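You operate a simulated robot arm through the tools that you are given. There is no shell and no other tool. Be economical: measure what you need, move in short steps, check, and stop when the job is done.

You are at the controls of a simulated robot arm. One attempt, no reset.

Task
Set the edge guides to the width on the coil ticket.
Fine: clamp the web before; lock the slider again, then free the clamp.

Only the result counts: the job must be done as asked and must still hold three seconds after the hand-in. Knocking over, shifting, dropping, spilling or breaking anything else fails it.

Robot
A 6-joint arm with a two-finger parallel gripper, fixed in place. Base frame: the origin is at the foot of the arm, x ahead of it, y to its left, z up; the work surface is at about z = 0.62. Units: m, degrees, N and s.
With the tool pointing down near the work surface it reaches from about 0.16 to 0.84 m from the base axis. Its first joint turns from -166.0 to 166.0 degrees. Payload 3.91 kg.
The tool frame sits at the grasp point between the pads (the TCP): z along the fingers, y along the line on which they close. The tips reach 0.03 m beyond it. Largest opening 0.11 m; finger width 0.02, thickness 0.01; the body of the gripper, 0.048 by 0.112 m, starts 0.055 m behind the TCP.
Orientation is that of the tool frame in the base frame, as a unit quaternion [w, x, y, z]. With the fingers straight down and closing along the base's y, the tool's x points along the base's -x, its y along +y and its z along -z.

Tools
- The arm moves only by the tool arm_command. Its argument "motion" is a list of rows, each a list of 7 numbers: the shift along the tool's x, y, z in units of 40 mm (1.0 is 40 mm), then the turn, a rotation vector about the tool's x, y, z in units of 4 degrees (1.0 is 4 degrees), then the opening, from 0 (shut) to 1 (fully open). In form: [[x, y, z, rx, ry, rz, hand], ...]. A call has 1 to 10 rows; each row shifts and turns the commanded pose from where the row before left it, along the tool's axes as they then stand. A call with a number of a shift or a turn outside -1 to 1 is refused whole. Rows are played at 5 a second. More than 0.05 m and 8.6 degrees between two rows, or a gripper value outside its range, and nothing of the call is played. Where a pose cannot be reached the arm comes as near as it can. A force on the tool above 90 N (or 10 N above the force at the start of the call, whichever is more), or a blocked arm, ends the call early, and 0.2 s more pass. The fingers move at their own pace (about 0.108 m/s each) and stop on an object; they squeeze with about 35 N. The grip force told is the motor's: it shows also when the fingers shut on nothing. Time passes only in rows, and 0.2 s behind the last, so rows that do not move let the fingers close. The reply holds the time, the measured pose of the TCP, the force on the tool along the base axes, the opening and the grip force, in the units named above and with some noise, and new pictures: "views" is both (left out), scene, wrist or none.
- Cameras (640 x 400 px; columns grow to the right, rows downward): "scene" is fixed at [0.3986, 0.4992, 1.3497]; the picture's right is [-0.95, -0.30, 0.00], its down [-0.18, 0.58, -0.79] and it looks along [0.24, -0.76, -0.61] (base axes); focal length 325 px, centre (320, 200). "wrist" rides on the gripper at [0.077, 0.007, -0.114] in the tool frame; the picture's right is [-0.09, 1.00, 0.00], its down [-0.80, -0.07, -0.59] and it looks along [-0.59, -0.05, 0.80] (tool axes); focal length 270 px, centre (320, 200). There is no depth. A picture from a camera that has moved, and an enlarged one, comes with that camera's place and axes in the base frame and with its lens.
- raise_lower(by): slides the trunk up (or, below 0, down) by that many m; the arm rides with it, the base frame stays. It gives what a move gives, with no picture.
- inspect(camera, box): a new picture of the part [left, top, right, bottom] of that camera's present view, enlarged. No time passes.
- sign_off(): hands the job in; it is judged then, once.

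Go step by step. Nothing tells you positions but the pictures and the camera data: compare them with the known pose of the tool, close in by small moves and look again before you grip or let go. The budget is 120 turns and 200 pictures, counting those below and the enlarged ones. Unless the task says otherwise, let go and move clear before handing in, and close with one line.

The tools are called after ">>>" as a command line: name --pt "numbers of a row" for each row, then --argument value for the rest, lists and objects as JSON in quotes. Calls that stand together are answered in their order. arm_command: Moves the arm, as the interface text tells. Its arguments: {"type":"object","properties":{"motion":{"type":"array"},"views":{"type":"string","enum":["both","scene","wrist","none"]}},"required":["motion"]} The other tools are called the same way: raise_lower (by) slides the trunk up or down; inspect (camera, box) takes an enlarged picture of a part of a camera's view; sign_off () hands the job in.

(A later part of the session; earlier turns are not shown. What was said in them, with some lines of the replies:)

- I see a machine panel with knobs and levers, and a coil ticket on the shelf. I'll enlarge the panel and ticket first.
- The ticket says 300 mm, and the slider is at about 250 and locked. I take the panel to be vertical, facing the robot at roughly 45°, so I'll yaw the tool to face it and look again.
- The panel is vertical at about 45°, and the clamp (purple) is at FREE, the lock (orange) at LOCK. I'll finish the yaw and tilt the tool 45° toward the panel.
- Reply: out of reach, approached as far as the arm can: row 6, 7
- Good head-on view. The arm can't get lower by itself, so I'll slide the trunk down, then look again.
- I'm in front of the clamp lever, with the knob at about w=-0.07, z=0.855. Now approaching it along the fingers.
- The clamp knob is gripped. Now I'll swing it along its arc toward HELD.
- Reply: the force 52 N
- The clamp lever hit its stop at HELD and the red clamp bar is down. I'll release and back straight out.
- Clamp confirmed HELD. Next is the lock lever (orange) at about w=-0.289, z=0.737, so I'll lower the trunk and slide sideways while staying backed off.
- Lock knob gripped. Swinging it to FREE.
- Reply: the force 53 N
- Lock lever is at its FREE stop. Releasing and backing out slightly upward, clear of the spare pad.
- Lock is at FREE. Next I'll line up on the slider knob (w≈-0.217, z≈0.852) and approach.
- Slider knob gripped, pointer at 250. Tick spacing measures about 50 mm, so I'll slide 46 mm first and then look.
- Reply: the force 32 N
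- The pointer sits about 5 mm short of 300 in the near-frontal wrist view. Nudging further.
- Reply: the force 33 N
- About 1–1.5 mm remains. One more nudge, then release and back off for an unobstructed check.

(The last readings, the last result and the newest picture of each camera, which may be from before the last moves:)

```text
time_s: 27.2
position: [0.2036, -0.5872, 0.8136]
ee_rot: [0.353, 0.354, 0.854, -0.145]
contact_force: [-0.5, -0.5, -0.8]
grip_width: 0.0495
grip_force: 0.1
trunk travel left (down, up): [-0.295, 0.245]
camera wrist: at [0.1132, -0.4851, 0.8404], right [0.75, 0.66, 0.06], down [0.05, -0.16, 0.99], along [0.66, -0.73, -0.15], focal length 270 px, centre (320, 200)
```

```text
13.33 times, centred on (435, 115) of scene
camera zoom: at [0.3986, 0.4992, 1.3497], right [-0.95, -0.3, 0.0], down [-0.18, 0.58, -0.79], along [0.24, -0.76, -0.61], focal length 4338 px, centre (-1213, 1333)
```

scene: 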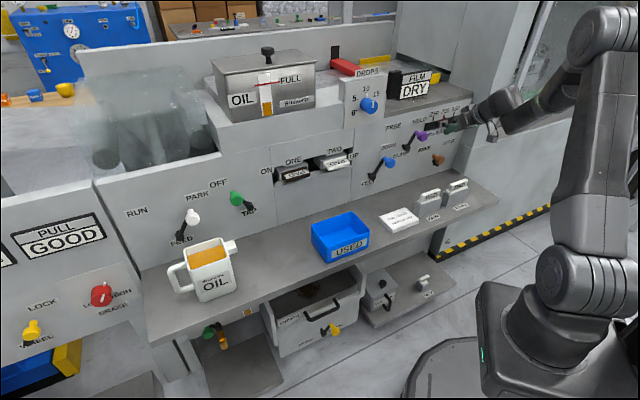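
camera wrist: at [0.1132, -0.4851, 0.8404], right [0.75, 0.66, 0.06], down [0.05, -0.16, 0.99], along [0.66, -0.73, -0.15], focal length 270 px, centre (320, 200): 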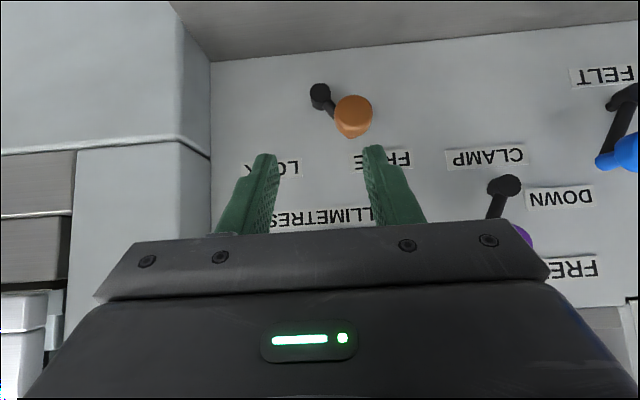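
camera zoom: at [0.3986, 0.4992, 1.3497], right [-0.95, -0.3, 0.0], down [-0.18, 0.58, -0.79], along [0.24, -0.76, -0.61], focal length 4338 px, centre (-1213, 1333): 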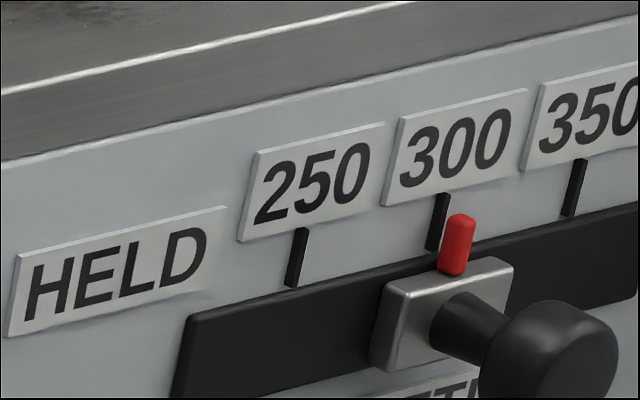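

>>> arm_command --pt "-0.4 0 -0.4 0 0 0 0.45" --pt "-0.4 0 -0.4 0 0 0 0.45" --pt "-0.4 0 -0.4 0 0 0 0.45" --pt "-0.4 0 -0.4 0 0 0 0.45" --views "wrist"

>>> inspect --camera "wrist" --box '[220, 100, 420, 220]'

```text
time_s: 28.2
position: [0.2041, -0.587, 0.9035]
ee_rot: [0.353, 0.354, 0.854, -0.145]
contact_force: [0.1, 0.7, 0.0]
grip_width: 0.0499
grip_force: 0.0
trunk travel left (down, up): [-0.295, 0.245]
camera wrist: at [0.1134, -0.4851, 0.9307], right [0.75, 0.66, 0.07], down [0.05, -0.16, 0.99], along [0.66, -0.73, -0.15], focal length 270 px, centre (320, 200)
```

wrist: 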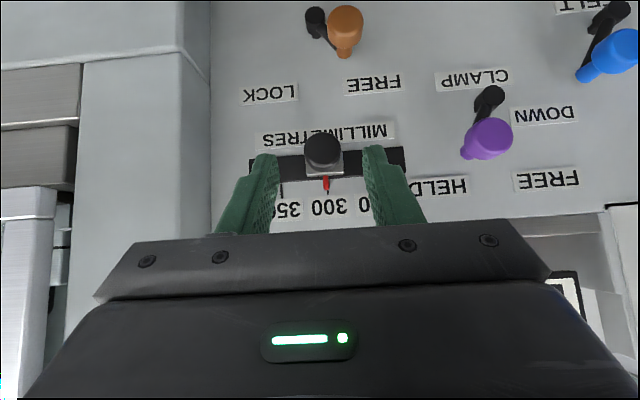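

```text
3.20 times, centred on (320, 160) of wrist
camera zoom: at [0.1134, -0.4851, 0.9307], right [0.75, 0.66, 0.07], down [0.05, -0.16, 0.99], along [0.66, -0.73, -0.15], focal length 865 px, centre (320, 328)
```

zoom: 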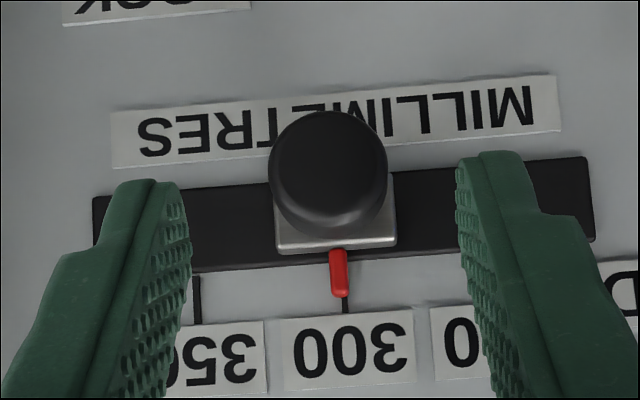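

>>> inspect --camera "wrist" --box '[300, 160, 350, 200]'

```text
10.00 times, centred on (325, 180) of wrist
camera zoom: at [0.1134, -0.4851, 0.9307], right [0.75, 0.66, 0.07], down [0.05, -0.16, 0.99], along [0.66, -0.73, -0.15], focal length 2703 px, centre (270, 400)
```

zoom: 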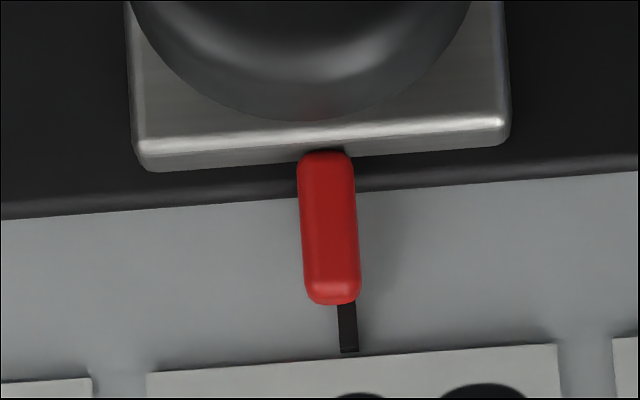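

The pointer now reads 300 to within about 1 mm. Next I'll re-lock: back off, drop down and align with the orange lever.

>>> arm_command --pt "0.35 0.36 -0.35 0 0 0 0.5" --pt "0.3 0.36 0.3 0 0 0 0.5" --pt "0.32 0 0.32 0 0 0 0.5" --pt "0.32 0 0.32 0 0 0 0.5" --views "none"

>>> raise_lower --by -0.1

>>> arm_command --pt "0 0 0 0 0 0 0.5" --views "wrist"

```text
time_s: 29.2
position: [0.2101, -0.553, 0.8496]
ee_rot: [0.353, 0.353, 0.854, -0.144]
contact_force: [-0.2, -0.9, -0.1]
grip_width: 0.0552
grip_force: 0.1
trunk travel left (down, up): [-0.295, 0.245]
```

```text
time_s: 30.6
position: [0.21, -0.5541, 0.7501]
ee_rot: [0.354, 0.353, 0.854, -0.145]
contact_force: [-0.2, 0.4, 0.3]
grip_width: 0.055
grip_force: 0.0
trunk travel left (down, up): [-0.195, 0.345]
```

```text
time_s: 31.0
position: [0.2103, -0.5526, 0.7504]
ee_rot: [0.354, 0.353, 0.854, -0.145]
contact_force: [0.3, 0.2, -0.1]
grip_width: 0.0553
grip_force: 0.0
trunk travel left (down, up): [-0.195, 0.345]
camera wrist: at [0.1206, -0.4521, 0.7776], right [0.75, 0.66, 0.06], down [0.05, -0.16, 0.99], along [0.66, -0.73, -0.15], focal length 270 px, centre (320, 200)
```

wrist: 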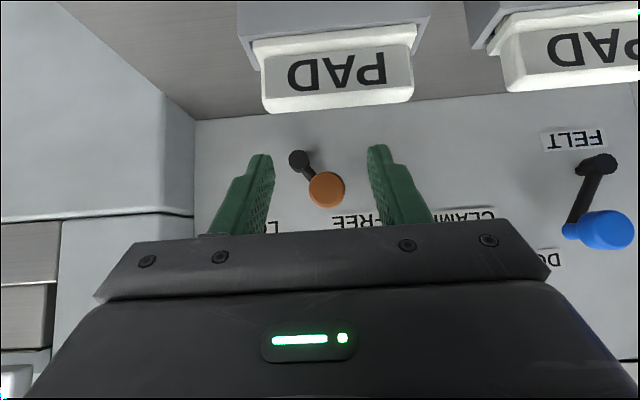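

>>> arm_command --pt "-0.44 0.04 0.44 0 0 0 0.5" --pt "-0.44 0 0.44 0 0 0 0.5" --pt "-0.44 0 0.44 0 0 0 0.5" --pt "-0.14 0 0.35 0 0 0 0.5" --pt "-0.14 0 0.35 0 0 0 0.5" --pt "0 0 0 0 0 0 0.5" --views "wrist"

```text
time_s: 32.4
position: [0.2854, -0.623, 0.7386]
ee_rot: [0.353, 0.353, 0.854, -0.145]
contact_force: [0.2, 0.1, -0.7]
grip_width: 0.055
grip_force: 0.0
trunk travel left (down, up): [-0.195, 0.345]
camera wrist: at [0.1954, -0.523, 0.7659], right [0.75, 0.66, 0.06], down [0.05, -0.16, 0.99], along [0.66, -0.73, -0.15], focal length 270 px, centre (320, 200)
```

wrist: 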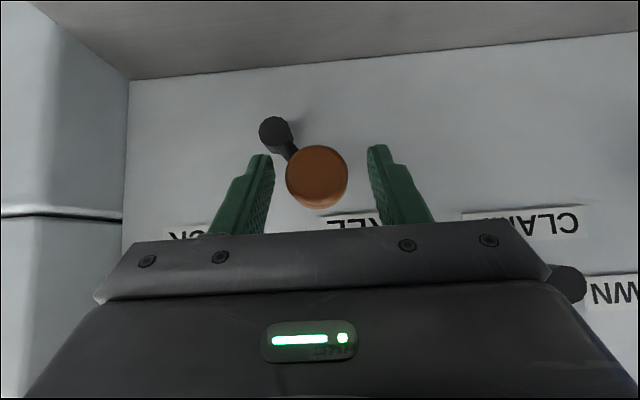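

Aligned. Gripping and swinging back to LOCK.

>>> arm_command --pt "0 -0.05 0 0 0 0 0.2" --pt "0 0 0 0 0 0 0.2" --pt "-0.1 -0.36 -0.1 0 0 0 0.2" --pt "-0.04 -0.36 -0.04 0 0 0 0.2" --pt "0.04 -0.36 0.04 0 0 0 0.2" --pt "0.1 -0.36 0.1 0 0 0 0.2" --pt "0.05 -0.15 0.05 0 0 0 0.2" --views "both"

```text
time_s: 34.0
position: [0.2426, -0.6659, 0.7398]
ee_rot: [0.355, 0.349, 0.855, -0.144]
contact_force: [22.3, 35.1, 22.5]
grip_width: 0.0329
grip_force: 45.6
trunk travel left (down, up): [-0.195, 0.345]
camera wrist: at [0.1521, -0.5656, 0.7662], right [0.74, 0.67, 0.06], down [0.05, -0.15, 0.99], along [0.67, -0.73, -0.15], focal length 270 px, centre (320, 200)
```

scene: 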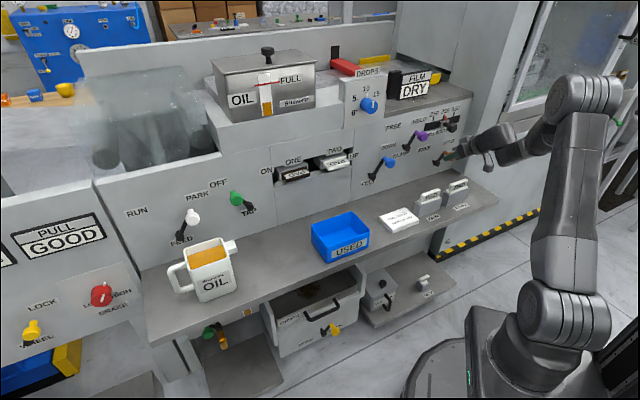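
wrist: 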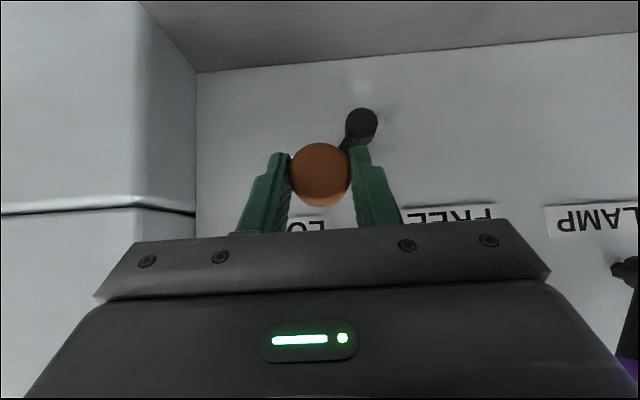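

Lock lever is back at its LOCK stop. Releasing, backing out and moving up to the clamp lever.

>>> arm_command --pt "0 0.15 0 0 0 0 0.5" --pt "0 0 0 0 0 0 0.5" --pt "0.44 0 -0.44 0 0 0 0.5" --pt "0.353 0 -0.53 0 0 0 0.5" --pt "0.353 0 -0.53 0 0 0 0.5" --pt "0.353 0 -0.53 0 0 0 0.5" --views "none"

>>> raise_lower --by 0.105

>>> arm_command --pt "0 0.95 0 0 0 0 0.5" --pt "0 0.95 0 0 0 0 0.5" --pt "0 0.95 0 0 0 0 0.5" --pt "0 0.95 0 0 0 0 0.5" --pt "0 0.25 0 0 0 0 0.5" --views "both"

>>> inspect --camera "scene" --box '[360, 80, 480, 180]'

```text
time_s: 35.4
position: [0.1709, -0.5952, 0.7515]
ee_rot: [0.353, 0.353, 0.854, -0.145]
contact_force: [0.8, 0.1, 1.2]
grip_width: 0.0553
grip_force: 0.0
trunk travel left (down, up): [-0.195, 0.345]
```

```text
time_s: 36.7
position: [0.1706, -0.5951, 0.8564]
ee_rot: [0.353, 0.354, 0.854, -0.145]
contact_force: [-0.4, 0.9, 0.4]
grip_width: 0.055
grip_force: 0.1
trunk travel left (down, up): [-0.3, 0.24]
```

```text
time_s: 37.9
position: [0.2843, -0.4786, 0.8574]
ee_rot: [0.354, 0.353, 0.854, -0.145]
contact_force: [1.3, 0.7, -0.6]
grip_width: 0.055
grip_force: 0.1
trunk travel left (down, up): [-0.3, 0.24]
camera wrist: at [0.1946, -0.3782, 0.884], right [0.75, 0.66, 0.06], down [0.05, -0.16, 0.99], along [0.66, -0.73, -0.15], focal length 270 px, centre (320, 200)
```

scene: 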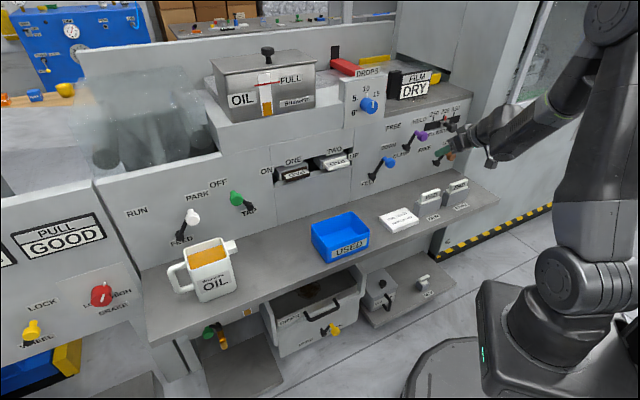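
wrist: 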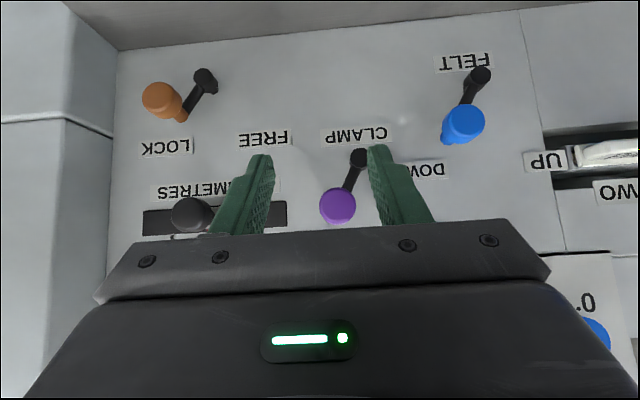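

```text
4.00 times, centred on (420, 130) of scene
camera zoom: at [0.3986, 0.4992, 1.3497], right [-0.95, -0.3, 0.0], down [-0.18, 0.58, -0.79], along [0.24, -0.76, -0.61], focal length 1302 px, centre (-80, 480)
```

zoom: 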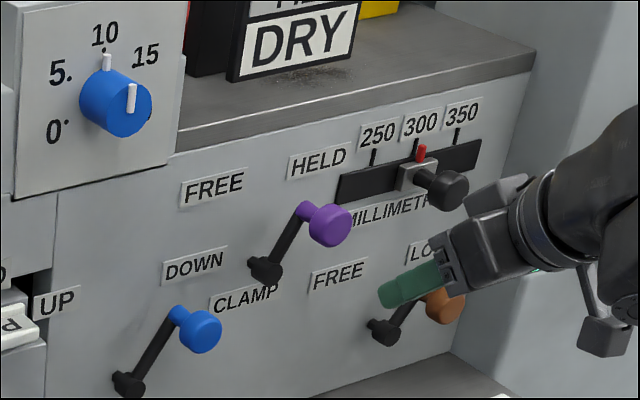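

>>> arm_command --pt "0 0.3 0 0 0 0 0.5" --pt "-0.45 0 0.43 0 0 0 0.5" --pt "-0.45 0 0.43 0 0 0 0.5" --pt "-0.45 0 0.43 0 0 0 0.5" --pt "-0.45 0 0.43 0 0 0 0.5" --pt "0 0 0 0 0 0 0.5" --views "wrist"

```text
time_s: 39.3
position: [0.3631, -0.5448, 0.8602]
ee_rot: [0.353, 0.354, 0.854, -0.145]
contact_force: [0.5, 0.8, -1.0]
grip_width: 0.0549
grip_force: 0.0
trunk travel left (down, up): [-0.3, 0.24]
camera wrist: at [0.2738, -0.4442, 0.8873], right [0.75, 0.66, 0.07], down [0.05, -0.16, 0.99], along [0.66, -0.73, -0.15], focal length 270 px, centre (320, 200)
```

wrist: 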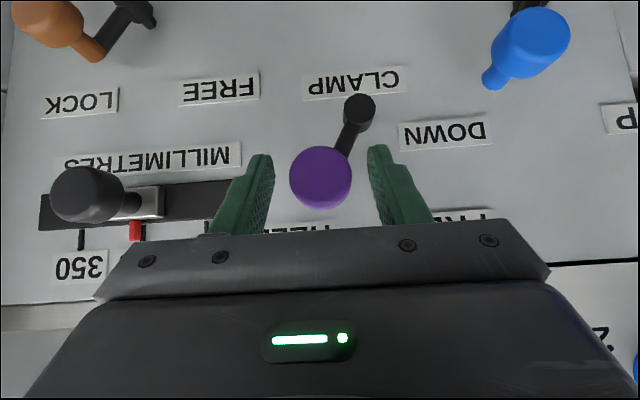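

Aligned on the clamp knob. Gripping and swinging to FREE.

>>> arm_command --pt "0 0 0 0 0 0 0.2" --pt "0 0 0 0 0 0 0.2" --pt "-0.1 0.36 -0.1 0 0 0 0.2" --pt "-0.04 0.36 -0.04 0 0 0 0.2" --pt "0.04 0.36 0.04 0 0 0 0.2" --pt "0.1 0.36 0.1 0 0 0 0.2" --pt "0.05 0.15 0.05 0 0 0 0.2" --views "both"

```text
time_s: 40.9
position: [0.4032, -0.5031, 0.8603]
ee_rot: [0.355, 0.358, 0.851, -0.147]
contact_force: [-32.5, -33.3, 20.2]
grip_width: 0.0334
grip_force: 44.7
trunk travel left (down, up): [-0.3, 0.24]
camera wrist: at [0.3137, -0.4009, 0.8865], right [0.75, 0.65, 0.07], down [0.05, -0.15, 0.99], along [0.66, -0.74, -0.15], focal length 270 px, centre (320, 200)
```

scene: 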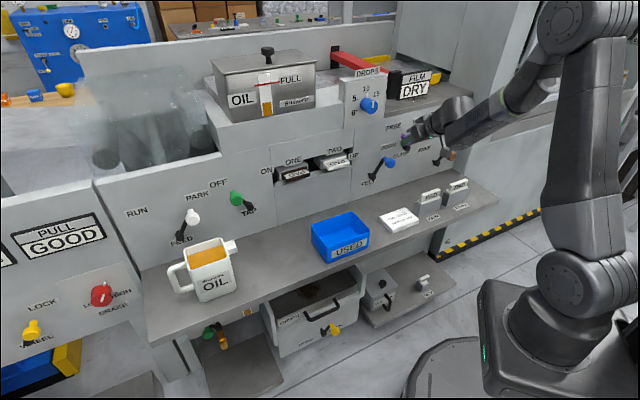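
wrist: 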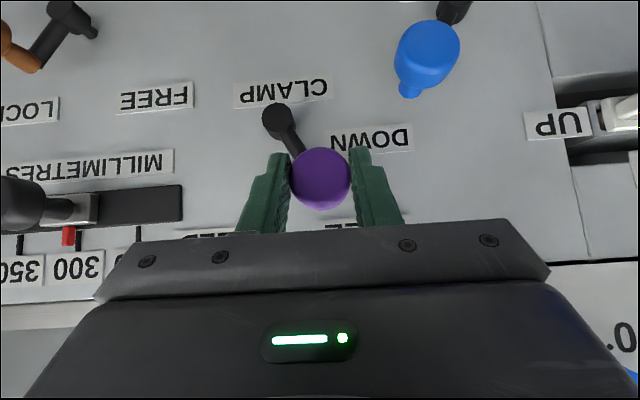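

Clamp is at its FREE stop and the red bar has lifted. Releasing, retreating and checking everything.

>>> arm_command --pt "0 -0.15 0 0 0 0 0.5" --pt "0 0 0 0 0 0 0.5" --pt "0.44 0 -0.44 0 0 0 0.5" --pt "0.44 0 -0.44 0 0 0 0.5" --pt "0.44 0 -0.44 0 0 0 0.5" --pt "0.44 0 -0.44 0 0 0 0.5" --pt "0.44 -0.7 -0.44 0 0 0 0.5" --pt "0 -0.9 0 0 0 0 0.5" --pt "0 -0.9 0 0 0 0 0.5" --views "none"

>>> raise_lower --by 0.06

>>> arm_command --pt "0 -0.9 0 0 0 0 0.6" --pt "0 -0.2 0 0 0 0 0.6" --views "both"

>>> inspect --camera "scene" --box '[360, 60, 480, 180]'

>>> inspect --camera "wrist" --box '[240, 110, 400, 210]'

```text
time_s: 42.9
position: [0.248, -0.4859, 0.8563]
ee_rot: [0.353, 0.353, 0.854, -0.144]
contact_force: [0.6, -0.7, -0.1]
grip_width: 0.0549
grip_force: 0.1
trunk travel left (down, up): [-0.3, 0.24]
```

```text
time_s: 43.9
position: [0.2471, -0.487, 0.9173]
ee_rot: [0.353, 0.354, 0.854, -0.145]
contact_force: [0.2, -0.4, 0.1]
grip_width: 0.0554
grip_force: 0.0
trunk travel left (down, up): [-0.36, 0.18]
```

```text
time_s: 44.5
position: [0.2165, -0.5166, 0.9173]
ee_rot: [0.354, 0.353, 0.854, -0.145]
contact_force: [0.5, -0.3, -0.8]
grip_width: 0.0658
grip_force: 0.1
trunk travel left (down, up): [-0.36, 0.18]
camera wrist: at [0.1263, -0.416, 0.9442], right [0.75, 0.66, 0.07], down [0.05, -0.16, 0.99], along [0.66, -0.73, -0.15], focal length 270 px, centre (320, 200)
```

scene: 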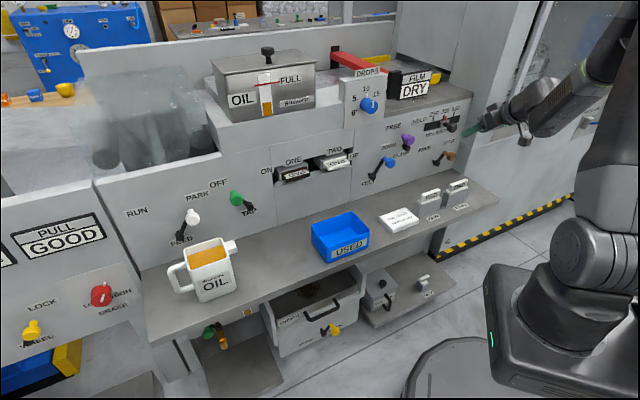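
wrist: 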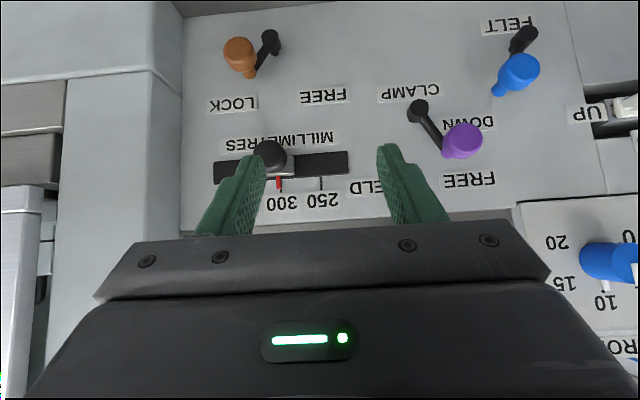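

```text
3.33 times, centred on (420, 120) of scene
camera zoom: at [0.3986, 0.4992, 1.3497], right [-0.95, -0.3, 0.0], down [-0.18, 0.58, -0.79], along [0.24, -0.76, -0.61], focal length 1085 px, centre (-13, 467)
```

zoom: 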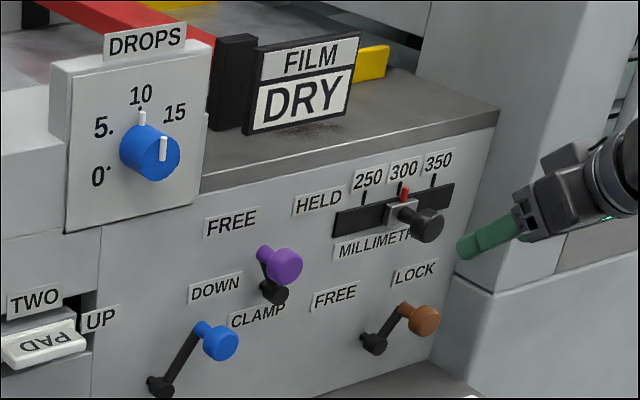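

```text
4.00 times, centred on (320, 160) of wrist
camera zoom: at [0.1263, -0.416, 0.9442], right [0.75, 0.66, 0.07], down [0.05, -0.16, 0.99], along [0.66, -0.73, -0.15], focal length 1081 px, centre (320, 360)
```

zoom: 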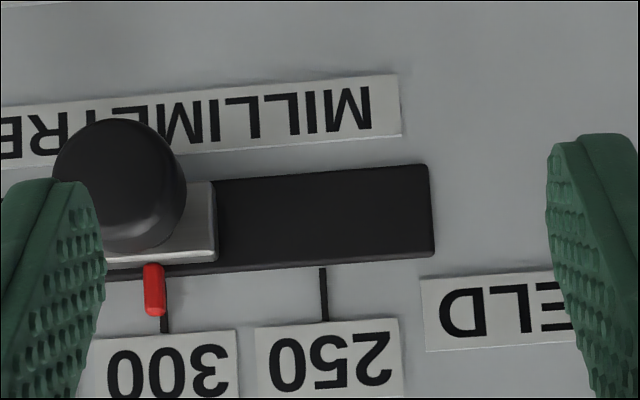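

Everything checks out: the slider reads 300, the lock is at LOCK, the clamp is at FREE and the arm is clear. Handing in.

>>> sign_off

```text
The job is handed in.
```

I set the edge guides to 300 mm, the width on the coil ticket. The pointer reads within about 1 mm of the 300 mark. I clamped the web first, re-locked the slider, then freed the clamp, and the arm was clear when I handed in.
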